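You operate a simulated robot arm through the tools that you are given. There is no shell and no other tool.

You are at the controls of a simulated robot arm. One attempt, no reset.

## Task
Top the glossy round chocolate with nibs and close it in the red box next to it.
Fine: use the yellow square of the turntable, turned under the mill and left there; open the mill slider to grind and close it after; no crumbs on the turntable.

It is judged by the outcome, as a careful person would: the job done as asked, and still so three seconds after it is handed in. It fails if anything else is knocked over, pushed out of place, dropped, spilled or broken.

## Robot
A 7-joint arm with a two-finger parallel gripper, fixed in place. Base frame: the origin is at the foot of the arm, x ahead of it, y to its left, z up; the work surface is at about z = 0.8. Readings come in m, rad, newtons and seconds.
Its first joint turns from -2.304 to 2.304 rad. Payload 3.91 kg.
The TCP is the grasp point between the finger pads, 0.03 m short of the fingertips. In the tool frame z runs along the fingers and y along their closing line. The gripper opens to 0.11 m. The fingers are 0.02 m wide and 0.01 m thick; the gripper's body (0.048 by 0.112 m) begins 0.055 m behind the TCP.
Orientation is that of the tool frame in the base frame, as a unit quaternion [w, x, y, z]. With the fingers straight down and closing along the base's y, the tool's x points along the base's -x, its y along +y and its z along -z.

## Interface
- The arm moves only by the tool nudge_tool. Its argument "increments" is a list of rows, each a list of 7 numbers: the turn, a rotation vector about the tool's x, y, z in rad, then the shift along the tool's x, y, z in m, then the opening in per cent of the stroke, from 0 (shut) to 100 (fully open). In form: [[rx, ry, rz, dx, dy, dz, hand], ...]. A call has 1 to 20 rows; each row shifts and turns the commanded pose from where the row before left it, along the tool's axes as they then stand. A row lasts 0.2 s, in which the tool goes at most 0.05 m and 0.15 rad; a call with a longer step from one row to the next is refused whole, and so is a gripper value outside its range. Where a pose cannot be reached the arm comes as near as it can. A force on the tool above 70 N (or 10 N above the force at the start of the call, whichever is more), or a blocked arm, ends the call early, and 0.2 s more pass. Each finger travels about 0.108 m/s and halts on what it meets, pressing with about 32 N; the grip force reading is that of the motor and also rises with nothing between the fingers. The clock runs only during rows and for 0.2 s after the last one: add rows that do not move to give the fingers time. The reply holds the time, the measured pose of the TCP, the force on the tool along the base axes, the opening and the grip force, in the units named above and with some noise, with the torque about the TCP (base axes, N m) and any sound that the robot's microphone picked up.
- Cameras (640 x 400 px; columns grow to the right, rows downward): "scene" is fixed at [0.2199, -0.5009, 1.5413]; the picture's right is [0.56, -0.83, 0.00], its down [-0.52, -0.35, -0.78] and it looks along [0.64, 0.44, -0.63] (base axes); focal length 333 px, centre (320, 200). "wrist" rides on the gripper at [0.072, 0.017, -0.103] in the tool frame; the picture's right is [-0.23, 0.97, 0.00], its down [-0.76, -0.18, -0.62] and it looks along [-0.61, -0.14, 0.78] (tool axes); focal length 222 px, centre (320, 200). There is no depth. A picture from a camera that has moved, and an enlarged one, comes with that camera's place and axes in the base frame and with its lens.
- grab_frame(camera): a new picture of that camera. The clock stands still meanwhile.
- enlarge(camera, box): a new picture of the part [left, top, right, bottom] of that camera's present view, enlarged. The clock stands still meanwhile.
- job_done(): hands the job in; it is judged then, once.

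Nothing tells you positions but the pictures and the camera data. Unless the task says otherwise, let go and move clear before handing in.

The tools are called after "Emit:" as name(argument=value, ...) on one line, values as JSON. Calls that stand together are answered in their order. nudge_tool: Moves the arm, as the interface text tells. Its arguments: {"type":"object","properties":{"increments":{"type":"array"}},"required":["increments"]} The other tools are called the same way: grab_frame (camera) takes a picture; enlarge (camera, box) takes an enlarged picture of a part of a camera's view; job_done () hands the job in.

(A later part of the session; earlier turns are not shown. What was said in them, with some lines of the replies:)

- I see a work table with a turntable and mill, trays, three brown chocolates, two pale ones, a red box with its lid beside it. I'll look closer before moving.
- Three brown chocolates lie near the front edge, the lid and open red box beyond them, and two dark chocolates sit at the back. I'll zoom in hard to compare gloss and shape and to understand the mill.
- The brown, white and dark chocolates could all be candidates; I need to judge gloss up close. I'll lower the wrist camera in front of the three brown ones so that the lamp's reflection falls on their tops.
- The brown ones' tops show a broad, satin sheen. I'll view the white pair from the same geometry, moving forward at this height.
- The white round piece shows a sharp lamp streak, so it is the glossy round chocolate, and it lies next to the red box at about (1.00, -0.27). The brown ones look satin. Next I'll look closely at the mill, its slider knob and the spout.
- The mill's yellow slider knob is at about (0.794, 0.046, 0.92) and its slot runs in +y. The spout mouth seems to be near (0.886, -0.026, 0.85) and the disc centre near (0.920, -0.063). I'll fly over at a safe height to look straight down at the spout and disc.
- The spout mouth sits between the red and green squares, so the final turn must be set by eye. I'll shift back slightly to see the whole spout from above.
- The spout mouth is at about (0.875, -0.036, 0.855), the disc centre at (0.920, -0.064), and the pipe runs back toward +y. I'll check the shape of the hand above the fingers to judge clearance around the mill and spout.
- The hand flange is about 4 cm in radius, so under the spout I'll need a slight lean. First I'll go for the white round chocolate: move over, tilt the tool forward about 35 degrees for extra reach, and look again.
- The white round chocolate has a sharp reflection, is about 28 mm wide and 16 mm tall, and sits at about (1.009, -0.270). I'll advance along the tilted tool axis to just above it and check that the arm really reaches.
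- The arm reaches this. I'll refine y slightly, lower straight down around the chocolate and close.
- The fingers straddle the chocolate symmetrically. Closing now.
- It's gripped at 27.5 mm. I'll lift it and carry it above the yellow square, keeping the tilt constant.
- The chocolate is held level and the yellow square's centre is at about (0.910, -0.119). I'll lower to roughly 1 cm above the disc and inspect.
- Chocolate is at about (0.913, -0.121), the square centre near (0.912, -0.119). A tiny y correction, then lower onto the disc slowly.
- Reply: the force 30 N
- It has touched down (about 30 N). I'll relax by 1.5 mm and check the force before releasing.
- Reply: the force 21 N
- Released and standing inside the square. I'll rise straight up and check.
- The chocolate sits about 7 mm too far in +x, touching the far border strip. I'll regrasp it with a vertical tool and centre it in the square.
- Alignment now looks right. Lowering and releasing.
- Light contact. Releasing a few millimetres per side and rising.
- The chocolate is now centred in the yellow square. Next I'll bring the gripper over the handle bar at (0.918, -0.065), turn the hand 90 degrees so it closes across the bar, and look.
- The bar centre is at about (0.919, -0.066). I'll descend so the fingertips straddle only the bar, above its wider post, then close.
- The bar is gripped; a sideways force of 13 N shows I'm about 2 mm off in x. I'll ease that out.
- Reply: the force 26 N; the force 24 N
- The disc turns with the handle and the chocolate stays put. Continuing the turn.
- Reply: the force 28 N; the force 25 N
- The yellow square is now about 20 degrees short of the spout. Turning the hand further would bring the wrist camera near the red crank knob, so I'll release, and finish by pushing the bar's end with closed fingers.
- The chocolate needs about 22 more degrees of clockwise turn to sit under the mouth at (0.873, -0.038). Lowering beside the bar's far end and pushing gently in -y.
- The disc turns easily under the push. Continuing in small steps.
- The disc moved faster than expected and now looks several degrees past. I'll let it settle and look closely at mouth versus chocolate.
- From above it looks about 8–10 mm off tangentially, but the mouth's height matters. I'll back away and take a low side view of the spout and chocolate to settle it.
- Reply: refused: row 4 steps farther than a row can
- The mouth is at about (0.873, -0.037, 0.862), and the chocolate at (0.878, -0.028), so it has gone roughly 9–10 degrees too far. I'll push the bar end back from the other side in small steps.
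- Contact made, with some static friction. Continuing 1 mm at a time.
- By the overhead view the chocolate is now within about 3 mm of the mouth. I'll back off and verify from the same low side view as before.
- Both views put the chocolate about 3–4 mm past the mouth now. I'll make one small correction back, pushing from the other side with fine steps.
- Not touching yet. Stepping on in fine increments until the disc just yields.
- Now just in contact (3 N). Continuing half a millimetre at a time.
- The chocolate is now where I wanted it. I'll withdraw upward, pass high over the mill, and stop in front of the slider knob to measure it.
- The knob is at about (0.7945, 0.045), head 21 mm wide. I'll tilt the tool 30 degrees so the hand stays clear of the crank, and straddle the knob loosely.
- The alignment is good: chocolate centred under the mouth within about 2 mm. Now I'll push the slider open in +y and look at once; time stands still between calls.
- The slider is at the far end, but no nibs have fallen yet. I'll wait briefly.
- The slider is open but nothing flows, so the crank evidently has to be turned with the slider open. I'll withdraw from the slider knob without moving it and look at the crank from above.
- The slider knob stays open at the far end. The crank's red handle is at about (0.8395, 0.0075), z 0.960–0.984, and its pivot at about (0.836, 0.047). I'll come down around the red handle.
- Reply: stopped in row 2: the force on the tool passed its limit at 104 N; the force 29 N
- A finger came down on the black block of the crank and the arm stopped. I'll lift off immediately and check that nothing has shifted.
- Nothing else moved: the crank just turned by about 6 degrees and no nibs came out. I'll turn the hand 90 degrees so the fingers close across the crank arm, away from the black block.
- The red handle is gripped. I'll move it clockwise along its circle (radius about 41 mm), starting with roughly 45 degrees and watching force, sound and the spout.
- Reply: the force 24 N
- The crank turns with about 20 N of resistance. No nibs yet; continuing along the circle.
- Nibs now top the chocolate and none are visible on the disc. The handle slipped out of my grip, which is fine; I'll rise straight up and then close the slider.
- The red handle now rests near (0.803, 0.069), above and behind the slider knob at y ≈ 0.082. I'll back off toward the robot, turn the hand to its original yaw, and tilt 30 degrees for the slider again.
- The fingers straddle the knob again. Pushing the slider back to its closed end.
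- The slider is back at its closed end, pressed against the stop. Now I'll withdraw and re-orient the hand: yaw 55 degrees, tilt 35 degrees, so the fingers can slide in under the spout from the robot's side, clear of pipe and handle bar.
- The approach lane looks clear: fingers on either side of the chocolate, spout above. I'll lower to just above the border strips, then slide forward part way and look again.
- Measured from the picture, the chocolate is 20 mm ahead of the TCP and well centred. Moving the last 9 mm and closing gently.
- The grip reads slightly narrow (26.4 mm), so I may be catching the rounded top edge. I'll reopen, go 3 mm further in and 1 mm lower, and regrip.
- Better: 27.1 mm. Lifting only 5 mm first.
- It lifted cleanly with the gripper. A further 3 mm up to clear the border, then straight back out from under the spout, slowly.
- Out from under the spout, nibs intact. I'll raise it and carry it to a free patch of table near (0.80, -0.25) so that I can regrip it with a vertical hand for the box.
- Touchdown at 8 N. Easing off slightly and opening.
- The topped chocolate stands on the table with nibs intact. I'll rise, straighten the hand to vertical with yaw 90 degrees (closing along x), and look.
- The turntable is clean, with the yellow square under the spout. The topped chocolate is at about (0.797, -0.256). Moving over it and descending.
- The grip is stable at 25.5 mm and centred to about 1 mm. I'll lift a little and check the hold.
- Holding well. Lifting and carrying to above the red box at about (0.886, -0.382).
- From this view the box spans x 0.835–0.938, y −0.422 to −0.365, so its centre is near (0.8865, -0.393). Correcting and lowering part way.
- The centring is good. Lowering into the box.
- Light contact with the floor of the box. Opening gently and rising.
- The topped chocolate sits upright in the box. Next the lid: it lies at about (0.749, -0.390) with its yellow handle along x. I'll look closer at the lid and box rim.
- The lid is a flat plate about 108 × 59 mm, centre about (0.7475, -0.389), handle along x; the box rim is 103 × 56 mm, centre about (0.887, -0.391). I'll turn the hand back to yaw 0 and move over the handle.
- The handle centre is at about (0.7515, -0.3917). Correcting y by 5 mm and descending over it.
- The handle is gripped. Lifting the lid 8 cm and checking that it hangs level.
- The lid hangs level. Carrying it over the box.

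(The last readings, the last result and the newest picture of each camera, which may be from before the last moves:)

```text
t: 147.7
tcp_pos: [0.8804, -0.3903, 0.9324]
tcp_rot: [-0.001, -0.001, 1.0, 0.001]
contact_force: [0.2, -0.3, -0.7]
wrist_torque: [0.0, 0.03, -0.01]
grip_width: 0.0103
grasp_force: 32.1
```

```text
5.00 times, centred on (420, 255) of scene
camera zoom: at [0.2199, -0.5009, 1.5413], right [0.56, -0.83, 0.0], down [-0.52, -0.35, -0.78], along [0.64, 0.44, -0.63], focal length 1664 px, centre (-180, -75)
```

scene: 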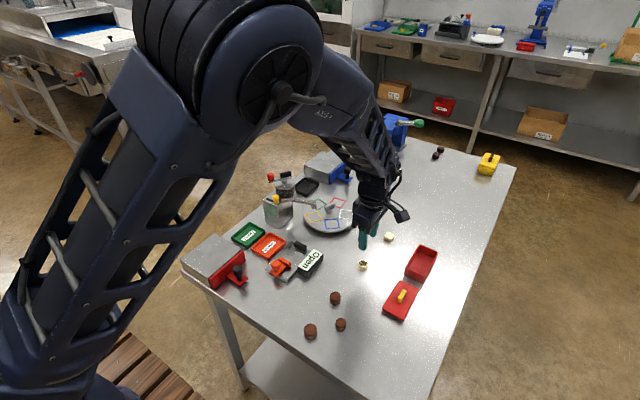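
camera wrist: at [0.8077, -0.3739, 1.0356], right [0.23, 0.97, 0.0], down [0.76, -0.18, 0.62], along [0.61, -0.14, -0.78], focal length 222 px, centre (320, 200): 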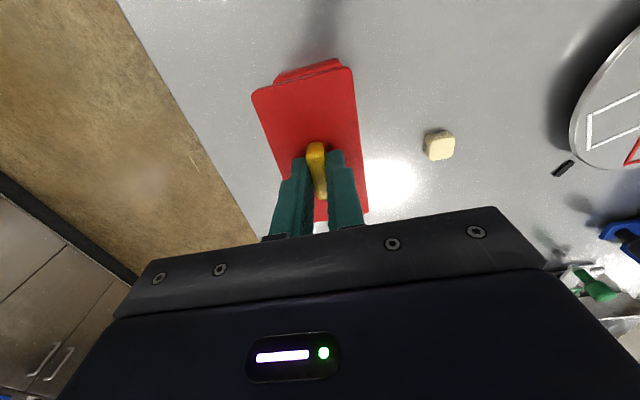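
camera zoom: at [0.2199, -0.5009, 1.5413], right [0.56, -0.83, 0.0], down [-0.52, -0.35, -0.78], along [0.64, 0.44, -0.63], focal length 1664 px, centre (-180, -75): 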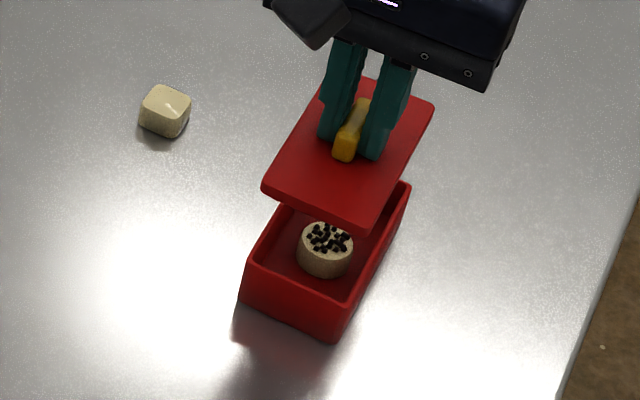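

Emit:
nudge_tool(increments=[[0, 0, 0, 0, 0, 0.02, 4], [0, 0, 0, 0, 0, 0.015, 4], [0, 0, 0, 0, 0, 0, 4]])

Emit:
enlarge(camera="wrist", box=[230, 30, 390, 230])

Emit:
enlarge(camera="scene", box=[390, 225, 445, 285])

```text
t: 148.5
tcp_pos: [0.8806, -0.3907, 0.8951]
tcp_rot: [-0.002, -0.001, 1.0, 0.001]
contact_force: [0.7, -0.7, -0.4]
wrist_torque: [0.0, 0.0, 0.05]
grip_width: 0.0102
grasp_force: 32.2
```

```text
2.00 times, centred on (310, 130) of wrist
camera zoom: at [0.8081, -0.3742, 0.9988], right [0.23, 0.97, 0.0], down [0.76, -0.18, 0.62], along [0.6, -0.14, -0.78], focal length 444 px, centre (340, 340)
```

zoom: 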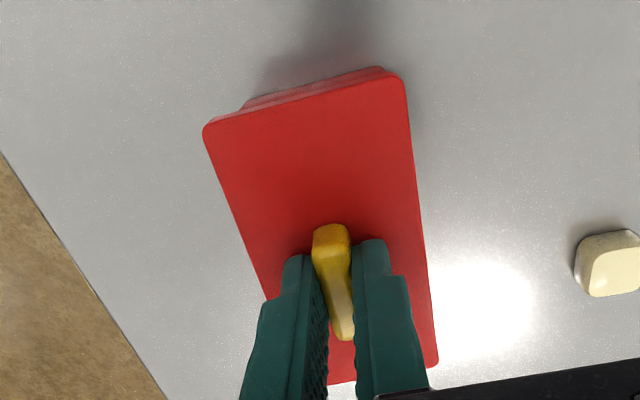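

```text
6.67 times, centred on (418, 255) of scene
camera zoom: at [0.2199, -0.5009, 1.5413], right [0.56, -0.83, 0.0], down [-0.52, -0.35, -0.78], along [0.64, 0.44, -0.63], focal length 2218 px, centre (-330, -167)
```

zoom: 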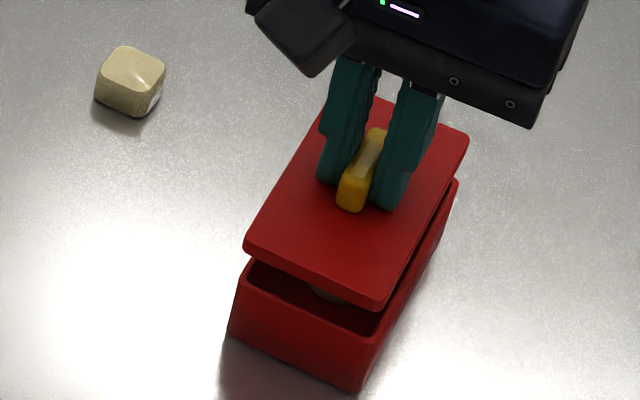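

Comparing lid and box edges in the wrist view, the lid should go about 2.4 mm in +x and 1.2 mm in −y. Adjusting, then lowering slowly.

Emit:
nudge_tool(increments=[[0, 0, 0, -0.0024, -0.0012, 0, 4], [0, 0, 0, 0, 0, 0.006, 4], [0, 0, 0, 0, 0, 0.003, 4], [0, 0, 0, 0, 0, 0, 4]])

Emit:
enlarge(camera="wrist", box=[230, 30, 390, 230])

Emit:
enlarge(camera="scene", box=[390, 225, 445, 285])

```text
t: 149.5
tcp_pos: [0.8836, -0.391, 0.887]
tcp_rot: [-0.002, -0.001, 1.0, 0.001]
contact_force: [1.0, -0.4, 0.2]
wrist_torque: [0.01, 0.0, 0.01]
grip_width: 0.0105
grasp_force: 31.9
```

```text
2.00 times, centred on (310, 130) of wrist
camera zoom: at [0.8118, -0.3753, 0.9905], right [0.23, 0.97, 0.0], down [0.76, -0.18, 0.62], along [0.6, -0.14, -0.78], focal length 444 px, centre (340, 340)
```

zoom: 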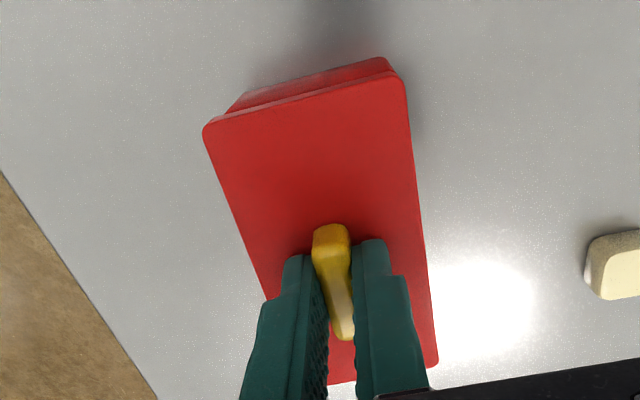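

```text
6.67 times, centred on (418, 255) of scene
camera zoom: at [0.2199, -0.5009, 1.5413], right [0.56, -0.83, 0.0], down [-0.52, -0.35, -0.78], along [0.64, 0.44, -0.63], focal length 2218 px, centre (-330, -167)
```

zoom: 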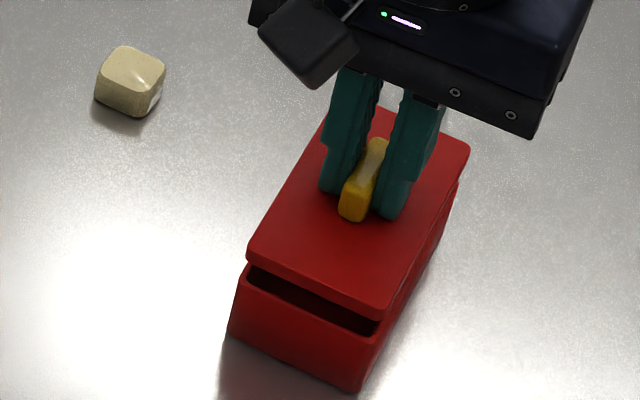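

Emit:
enlarge(camera="scene", box=[398, 245, 428, 285])

Emit:
enlarge(camera="scene", box=[415, 235, 445, 265])

Emit:
enlarge(camera="wrist", box=[260, 40, 350, 110])

```text
10.00 times, centred on (413, 265) of scene
camera zoom: at [0.2199, -0.5009, 1.5413], right [0.56, -0.83, 0.0], down [-0.52, -0.35, -0.78], along [0.64, 0.44, -0.63], focal length 3328 px, centre (-610, -450)
```

zoom: 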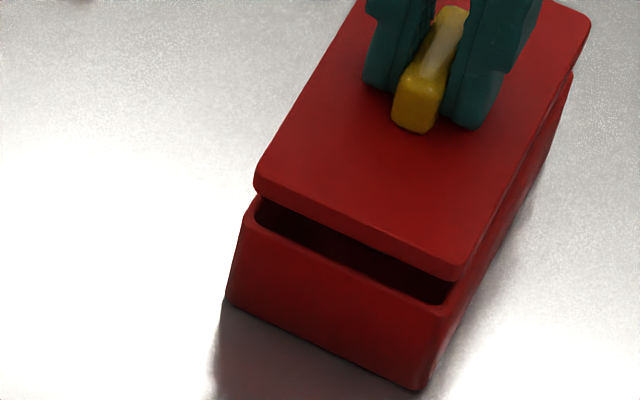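

```text
13.33 times, centred on (430, 250) of scene
camera zoom: at [0.2199, -0.5009, 1.5413], right [0.56, -0.83, 0.0], down [-0.52, -0.35, -0.78], along [0.64, 0.44, -0.63], focal length 4437 px, centre (-1147, -467)
```

zoom: 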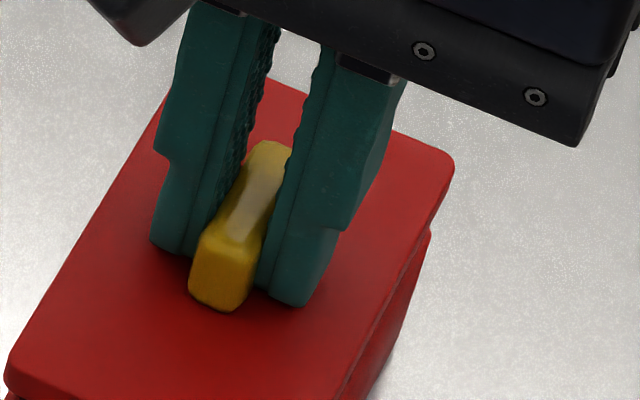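

```text
5.71 times, centred on (305, 75) of wrist
camera zoom: at [0.8118, -0.3753, 0.9905], right [0.23, 0.97, 0.0], down [0.76, -0.18, 0.62], along [0.6, -0.14, -0.78], focal length 1269 px, centre (406, 914)
```

zoom: 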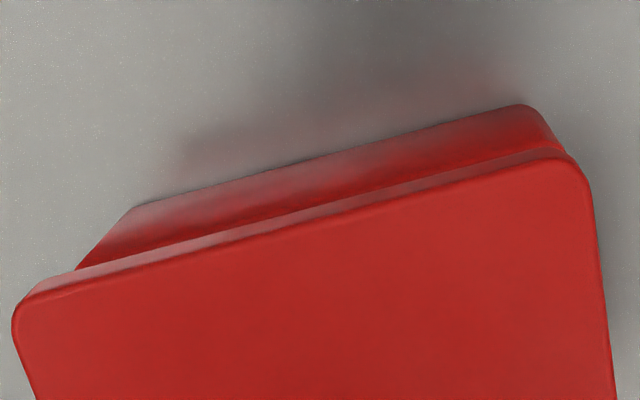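

Close-up, the lid is now about 2 mm too far in +x and 1.5–2 mm too far in −y. Correcting, then lowering in millimetre steps.

Emit:
nudge_tool(increments=[[0, 0, 0, 0.0018, 0.0017, 0, 4], [0, 0, 0, 0, 0, 0.002, 4], [0, 0, 0, 0, 0, 0, 4], [0, 0, 0, 0, 0, 0, 4]])

Emit:
enlarge(camera="scene", box=[398, 245, 428, 285])

Emit:
enlarge(camera="wrist", box=[260, 40, 350, 110])

```text
t: 150.5
tcp_pos: [0.882, -0.3898, 0.8853]
tcp_rot: [-0.002, -0.001, 1.0, 0.001]
contact_force: [0.9, -0.1, -0.1]
wrist_torque: [-0.01, 0.01, 0.0]
grip_width: 0.0101
grasp_force: 31.8
```

```text
10.00 times, centred on (413, 265) of scene
camera zoom: at [0.2199, -0.5009, 1.5413], right [0.56, -0.83, 0.0], down [-0.52, -0.35, -0.78], along [0.64, 0.44, -0.63], focal length 3328 px, centre (-610, -450)
```

zoom: 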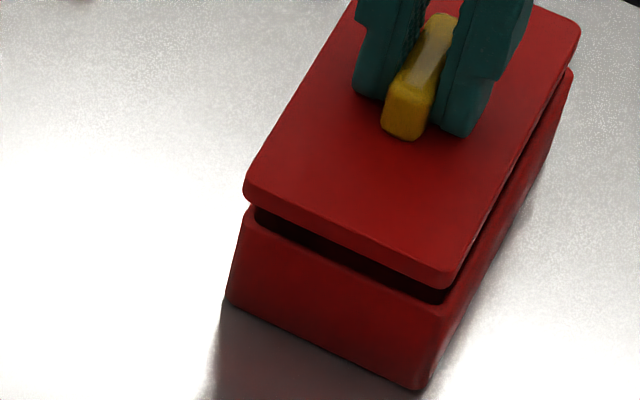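

```text
5.71 times, centred on (305, 75) of wrist
camera zoom: at [0.8094, -0.3736, 0.9887], right [0.23, 0.97, 0.0], down [0.76, -0.18, 0.62], along [0.6, -0.14, -0.78], focal length 1269 px, centre (406, 914)
```

zoom: 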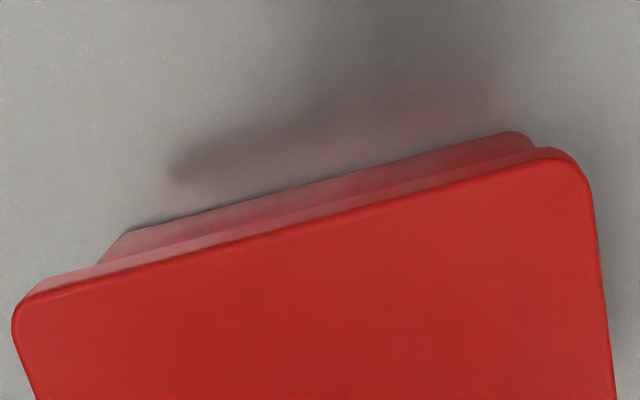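

Aligned within about half a millimetre now. Continuing down.

Emit:
nudge_tool(increments=[[0, 0, 0, 0, 0, 0.0015, 4], [0, 0, 0, 0, 0, 0, 4]])

Emit:
nudge_tool(increments=[[0, 0, 0, 0, 0, 0.0015, 4], [0, 0, 0, 0, 0, 0, 4]])

Emit:
nudge_tool(increments=[[0, 0, 0, 0, 0, 0.0015, 4], [0, 0, 0, 0, 0, 0, 4]])

Emit:
enlarge(camera="scene", box=[398, 245, 428, 285])

```text
t: 151.1
tcp_pos: [0.8824, -0.3906, 0.8847]
tcp_rot: [-0.002, -0.001, 1.0, 0.0]
contact_force: [0.9, -0.6, -0.1]
wrist_torque: [-0.06, -0.04, 0.01]
grip_width: 0.0105
grasp_force: 32.3
```

```text
t: 151.7
tcp_pos: [0.8819, -0.391, 0.8826]
tcp_rot: [-0.001, -0.001, 1.0, 0.001]
contact_force: [0.5, 0.6, 0.6]
wrist_torque: [-0.02, -0.01, 0.02]
grip_width: 0.0102
grasp_force: 32.2
```

```text
t: 152.3
tcp_pos: [0.8821, -0.3896, 0.8809]
tcp_rot: [-0.003, 0.0, 1.0, 0.001]
contact_force: [0.0, 0.9, -0.3]
wrist_torque: [-0.01, 0.01, 0.03]
grip_width: 0.0102
grasp_force: 32.1
```

```text
10.00 times, centred on (413, 265) of scene
camera zoom: at [0.2199, -0.5009, 1.5413], right [0.56, -0.83, 0.0], down [-0.52, -0.35, -0.78], along [0.64, 0.44, -0.63], focal length 3328 px, centre (-610, -450)
```

zoom: 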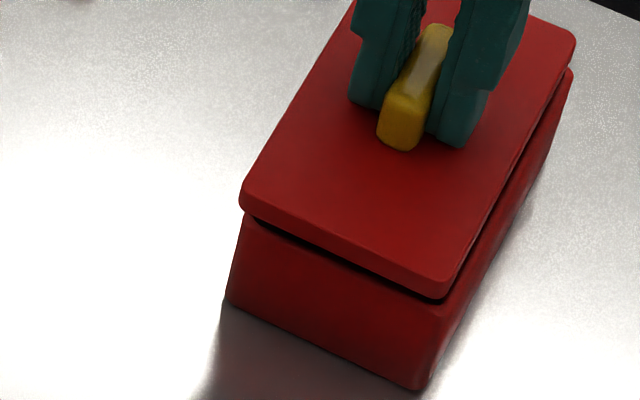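

Emit:
nudge_tool(increments=[[0, 0, 0, 0, 0, 0.001, 4], [0, 0, 0, 0, 0, 0.001, 4], [0, 0, 0, 0, 0, 0, 4]])

Emit:
nudge_tool(increments=[[0, 0, 0, 0, 0, 0.001, 4], [0, 0, 0, 0, 0, 0, 4]])

Emit:
enlarge(camera="scene", box=[398, 245, 428, 285])

```text
t: 153.1
tcp_pos: [0.8822, -0.3906, 0.8788]
tcp_rot: [-0.001, -0.001, 1.0, 0.001]
contact_force: [-0.4, 0.1, 0.3]
wrist_torque: [-0.04, -0.02, 0.02]
grip_width: 0.0105
grasp_force: 31.9
```

```text
t: 153.7
tcp_pos: [0.8813, -0.3903, 0.8771]
tcp_rot: [-0.001, -0.001, 1.0, 0.001]
contact_force: [0.2, 0.0, -0.3]
wrist_torque: [-0.01, 0.0, -0.01]
grip_width: 0.0104
grasp_force: 32.2
```

```text
10.00 times, centred on (413, 265) of scene
camera zoom: at [0.2199, -0.5009, 1.5413], right [0.56, -0.83, 0.0], down [-0.52, -0.35, -0.78], along [0.64, 0.44, -0.63], focal length 3328 px, centre (-610, -450)
```

zoom: 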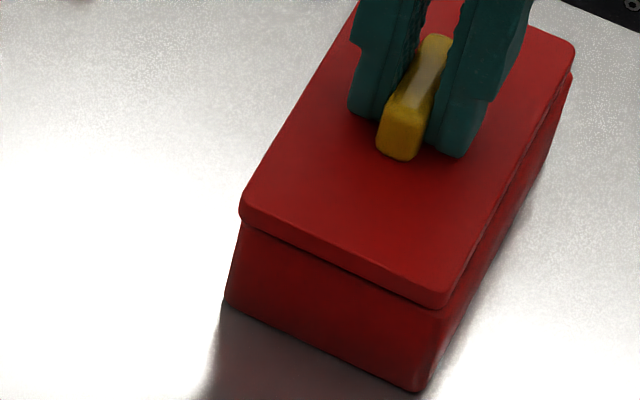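

Emit:
nudge_tool(increments=[[0, 0, 0, 0, 0, 0.001, 4], [0, 0, 0, 0, 0, 0, 4]])

Emit:
nudge_tool(increments=[[0, 0, 0, 0, 0, 0.001, 4], [0, 0, 0, 0, 0, 0, 4]])

Emit:
enlarge(camera="scene", box=[398, 245, 428, 285])

```text
t: 154.3
tcp_pos: [0.8819, -0.3918, 0.8771]
tcp_rot: [-0.002, -0.001, 1.0, 0.001]
contact_force: [0.4, 0.0, 0.2]
wrist_torque: [-0.01, 0.01, 0.02]
grip_width: 0.0105
grasp_force: 32.3
```

```text
t: 154.9
tcp_pos: [0.8809, -0.3897, 0.8758]
tcp_rot: [-0.002, -0.001, 1.0, 0.001]
contact_force: [1.0, 0.3, -0.3]
wrist_torque: [0.02, -0.02, 0.04]
grip_width: 0.0101
grasp_force: 31.6
```

```text
10.00 times, centred on (413, 265) of scene
camera zoom: at [0.2199, -0.5009, 1.5413], right [0.56, -0.83, 0.0], down [-0.52, -0.35, -0.78], along [0.64, 0.44, -0.63], focal length 3328 px, centre (-610, -450)
```

zoom: 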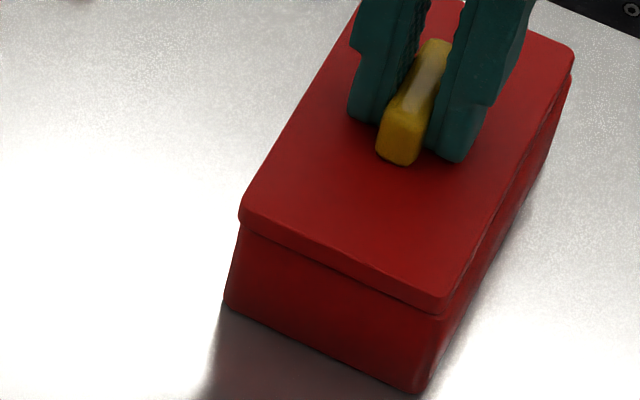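

Emit:
nudge_tool(increments=[[0, 0, 0, 0, 0, 0.0007, 4], [0, 0, 0, 0, 0, 0, 4]])

Emit:
nudge_tool(increments=[[0, 0, 0, 0, 0, 0.0007, 4], [0, 0, 0, 0, 0, 0, 4]])

Emit:
nudge_tool(increments=[[0, 0, 0, 0, 0, 0.0007, 4], [0, 0, 0, 0, 0, 0, 4]])

Emit:
enlarge(camera="scene", box=[398, 245, 428, 285])

```text
t: 155.5
tcp_pos: [0.8806, -0.3915, 0.8744]
tcp_rot: [-0.001, -0.001, 1.0, 0.0]
contact_force: [-0.3, -0.3, -0.6]
wrist_torque: [0.01, -0.01, 0.01]
grip_width: 0.0105
grasp_force: 32.5
```

```text
t: 156.1
tcp_pos: [0.8821, -0.3914, 0.8737]
tcp_rot: [-0.002, 0.0, 1.0, 0.001]
contact_force: [0.5, -0.6, -0.4]
wrist_torque: [0.02, -0.05, 0.01]
grip_width: 0.0102
grasp_force: 32.0
```

```text
t: 156.7
tcp_pos: [0.8831, -0.3898, 0.8735]
tcp_rot: [-0.001, -0.001, 1.0, 0.001]
contact_force: [-0.1, -1.1, 0.9]
wrist_torque: [0.03, -0.03, -0.03]
grip_width: 0.0102
grasp_force: 32.3
```

```text
10.00 times, centred on (413, 265) of scene
camera zoom: at [0.2199, -0.5009, 1.5413], right [0.56, -0.83, 0.0], down [-0.52, -0.35, -0.78], along [0.64, 0.44, -0.63], focal length 3328 px, centre (-610, -450)
```

zoom: 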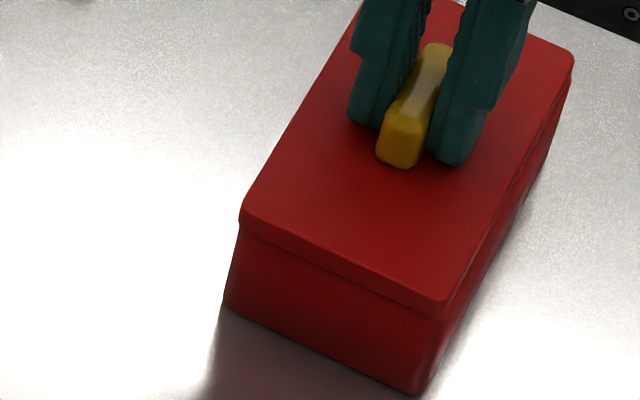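

Emit:
nudge_tool(increments=[[0, 0, 0, 0, 0, 0.0007, 4], [0, 0, 0, 0, 0, 0, 4]])

Emit:
nudge_tool(increments=[[0, 0, 0, 0, 0, 0.0007, 4], [0, 0, 0, 0, 0, 0, 4]])

Emit:
enlarge(camera="scene", box=[398, 245, 428, 285])

```text
t: 157.3
tcp_pos: [0.8825, -0.392, 0.873]
tcp_rot: [-0.002, 0.0, 1.0, 0.001]
contact_force: [-0.4, -0.8, -0.2]
wrist_torque: [0.02, 0.02, -0.01]
grip_width: 0.0103
grasp_force: 31.6
```

```text
t: 157.9
tcp_pos: [0.8826, -0.3895, 0.8732]
tcp_rot: [-0.001, 0.0, 1.0, 0.0]
contact_force: [-0.7, -0.5, -0.4]
wrist_torque: [-0.02, 0.03, -0.02]
grip_width: 0.0102
grasp_force: 32.2
```

```text
10.00 times, centred on (413, 265) of scene
camera zoom: at [0.2199, -0.5009, 1.5413], right [0.56, -0.83, 0.0], down [-0.52, -0.35, -0.78], along [0.64, 0.44, -0.63], focal length 3328 px, centre (-610, -450)
```

zoom: 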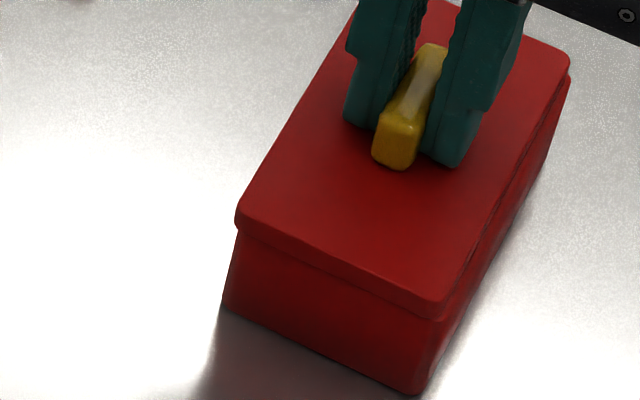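

Emit:
nudge_tool(increments=[[0, 0, 0, 0, 0, 0.001, 4], [0, 0, 0, 0, 0, 0, 4]])

Emit:
nudge_tool(increments=[[0, 0, 0, 0, 0, 0.001, 4], [0, 0, 0, 0, 0, 0, 4]])

Emit:
enlarge(camera="scene", box=[398, 245, 428, 285])

Emit:
enlarge(camera="wrist", box=[230, 30, 390, 230])

```text
t: 158.5
tcp_pos: [0.8822, -0.3911, 0.8714]
tcp_rot: [-0.001, 0.0, 1.0, 0.001]
contact_force: [0.7, 2.4, 5.5]
wrist_torque: [0.04, 0.01, -0.02]
grip_width: 0.0101
grasp_force: 32.5
```

```text
t: 159.1
tcp_pos: [0.8828, -0.3915, 0.8718]
tcp_rot: [-0.001, -0.001, 1.0, 0.001]
contact_force: [1.3, -0.4, 11.2]
wrist_torque: [-0.05, -0.04, 0.01]
grip_width: 0.0104
grasp_force: 31.7
```

```text
10.00 times, centred on (413, 265) of scene
camera zoom: at [0.2199, -0.5009, 1.5413], right [0.56, -0.83, 0.0], down [-0.52, -0.35, -0.78], along [0.64, 0.44, -0.63], focal length 3328 px, centre (-610, -450)
```

zoom: 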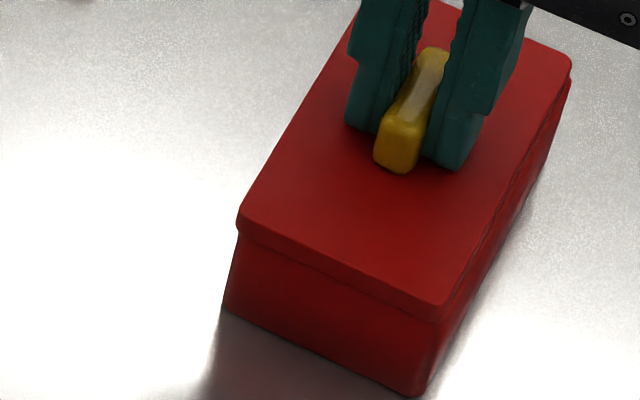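

```text
2.00 times, centred on (310, 130) of wrist
camera zoom: at [0.8093, -0.3738, 0.9753], right [0.23, 0.97, 0.0], down [0.76, -0.18, 0.62], along [0.61, -0.14, -0.78], focal length 444 px, centre (340, 340)
```

zoom: 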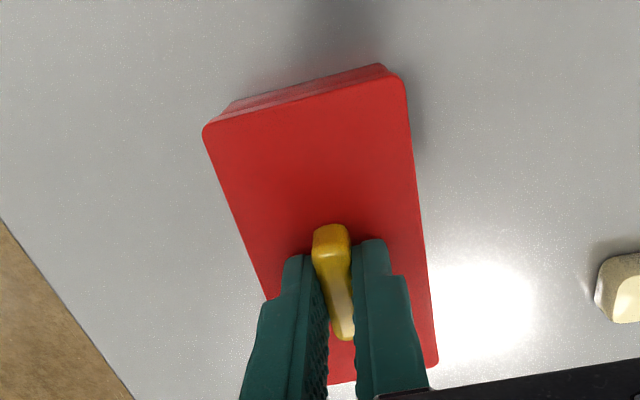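

The lid is resting on the rim (11 N). I'll ease off, open, and rise straight up.

Emit:
nudge_tool(increments=[[0, 0, 0, 0, 0, -0.0008, 4], [0, 0, 0, 0, 0, 0, 12], [0, 0, 0, 0, 0, 0, 20], [0, 0, 0, 0, 0, 0, 28], [0, 0, 0, 0, 0, 0, 28], [0, 0, 0, 0, 0, -0.015, 28], [0, 0, 0, 0, 0, -0.03, 28], [0, 0, 0, 0, 0, -0.04, 28], [0, 0, 0, 0, 0, -0.04, 28], [0, 0, 0, 0.04, 0, 0, 28], [0, 0, 0, 0.04, 0, 0, 28], [0, 0, 0, 0, 0, 0, 28]])

Emit:
grab_frame(camera="wrist")

Emit:
enlarge(camera="scene", box=[395, 230, 445, 290])

Emit:
grab_frame(camera="scene")

```text
t: 161.7
tcp_pos: [0.8024, -0.3894, 0.9951]
tcp_rot: [-0.001, 0.0, 1.0, 0.0]
contact_force: [-0.2, -0.6, -0.5]
wrist_torque: [0.0, 0.02, -0.03]
grip_width: 0.0308
grasp_force: 0.1
```

```text
taken
camera wrist: at [0.7288, -0.3728, 1.0997], right [0.23, 0.97, 0.0], down [0.76, -0.18, 0.62], along [0.61, -0.14, -0.78], focal length 222 px, centre (320, 200)
```

wrist: 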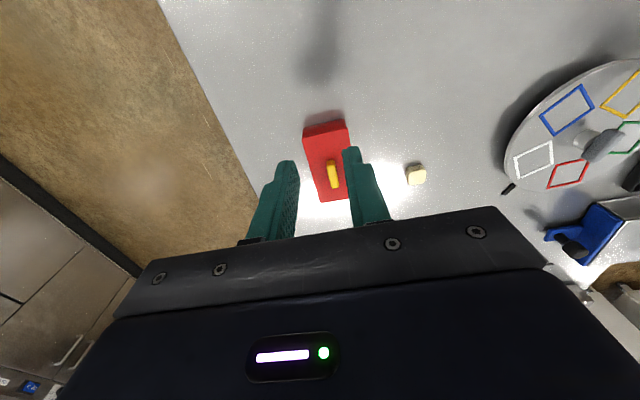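

```text
6.67 times, centred on (420, 260) of scene
camera zoom: at [0.2199, -0.5009, 1.5413], right [0.56, -0.83, 0.0], down [-0.52, -0.35, -0.78], along [0.64, 0.44, -0.63], focal length 2218 px, centre (-347, -200)
```

zoom: 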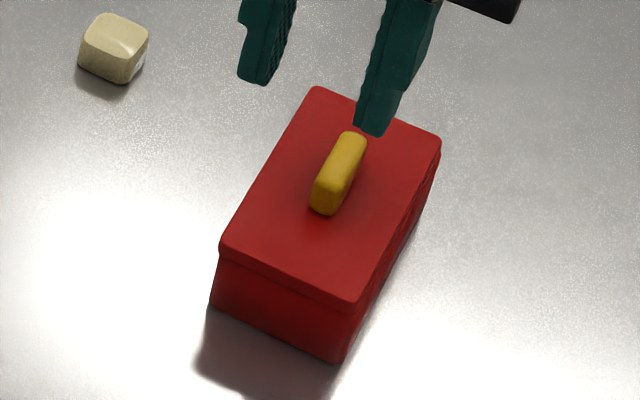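

```text
taken
```

scene: 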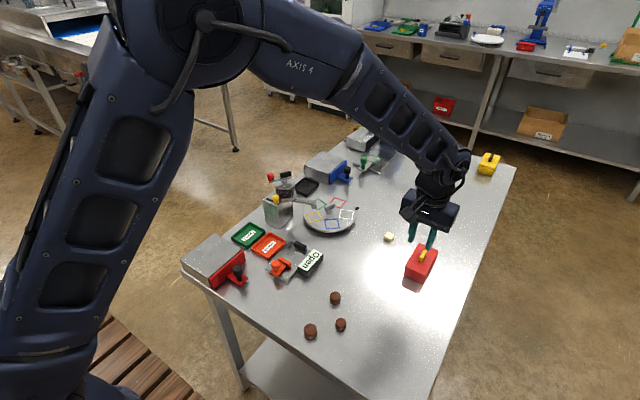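

The box is closed with the lid flush. I'll back the arm well clear and do a final check of mill, slider and turntable.

Emit:
nudge_tool(increments=[[0, 0, 0, 0.04, 0, -0.02, 28], [0, 0, 0, 0.04, 0, -0.02, 28], [0, 0, 0, 0.04, 0, -0.02, 28], [0, 0, 0, 0.03, 0, -0.02, 28], [0, 0, 0, 0, 0, 0, 28], [0, 0, 0, 0, 0, 0, 28]])

Emit:
enlarge(camera="scene", box=[255, 160, 365, 240])

Emit:
enlarge(camera="scene", box=[300, 185, 360, 240])

Emit:
enlarge(camera="scene", box=[290, 220, 450, 350])

```text
t: 163.1
tcp_pos: [0.6521, -0.3911, 1.0807]
tcp_rot: [-0.001, 0.0, 1.0, 0.001]
contact_force: [0.1, -0.3, -0.9]
wrist_torque: [0.0, -0.01, 0.0]
grip_width: 0.031
grasp_force: 0.1
```

```text
5.00 times, centred on (310, 200) of scene
camera zoom: at [0.2199, -0.5009, 1.5413], right [0.56, -0.83, 0.0], down [-0.52, -0.35, -0.78], along [0.64, 0.44, -0.63], focal length 1664 px, centre (370, 200)
```

zoom: 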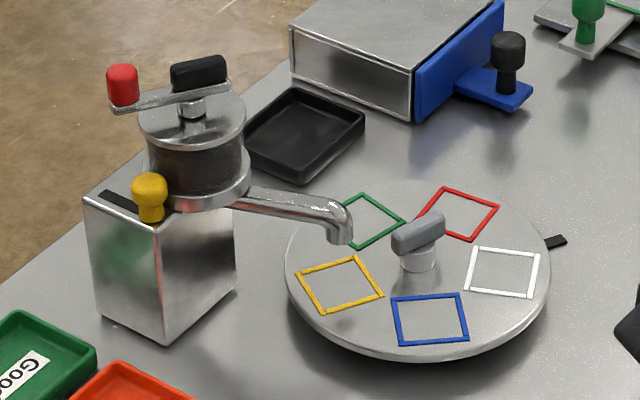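

```text
7.27 times, centred on (330, 212) of scene
camera zoom: at [0.2199, -0.5009, 1.5413], right [0.56, -0.83, 0.0], down [-0.52, -0.35, -0.78], along [0.64, 0.44, -0.63], focal length 2420 px, centre (247, 109)
```

zoom: 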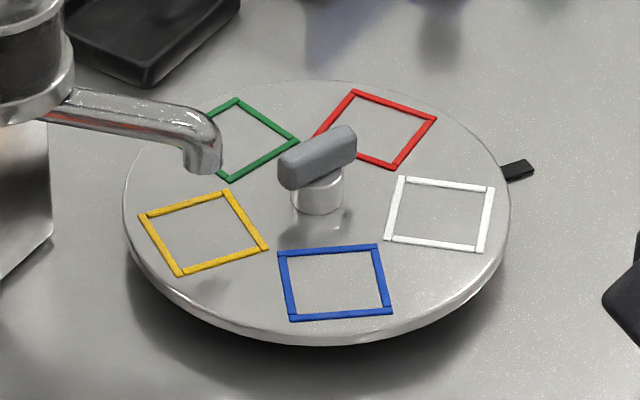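

```text
3.08 times, centred on (370, 285) of scene
camera zoom: at [0.2199, -0.5009, 1.5413], right [0.56, -0.83, 0.0], down [-0.52, -0.35, -0.78], along [0.64, 0.44, -0.63], focal length 1024 px, centre (166, -62)
```

zoom: 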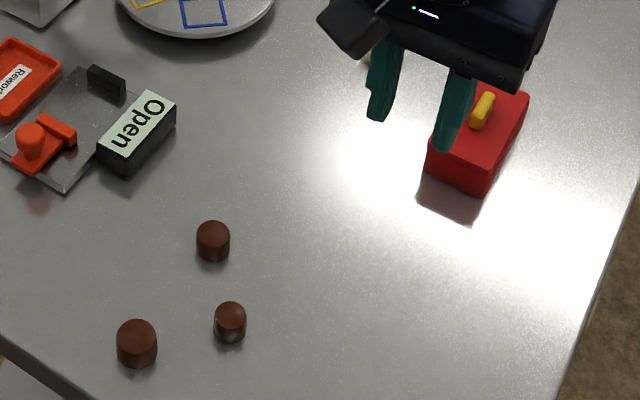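

Everything checks out. The topped chocolate is in the closed red box, the slider is shut, the yellow square is still under the spout, the turntable is clean and the other items are where they were. Handing in.

Emit:
job_done()

```text
The job is handed in.
```

The white round chocolate now has nibs on top and is closed in the red box, with the lid flush on the rim. I handed the job in; no verdict has come back yet.

- **Which chocolate:** I took the white round one as the glossy one. It showed a sharp lamp reflection and lay next to the red box. The brown round ones looked satin.
- **Turntable:** The yellow square was turned under the mill spout and is still there. I saw no crumbs on the disc in the last pictures.
- **Mill:** Opening the slider alone released nothing, so I also turned the crank about half a turn with the slider open. The slider is closed again. The crank handle has stayed at a new angle.
- **One bump:** While reaching for the crank, a finger came down on its black block at about 104 N and the arm stopped itself. The crank turned a few degrees, and in the pictures nothing else had moved.
- **Extra handling:** I recentred the chocolate once in its square before turning. After topping, I set it briefly on the bare table to regrip it for the box. The nibs stayed on.

The gripper is open and the arm is clear of everything.
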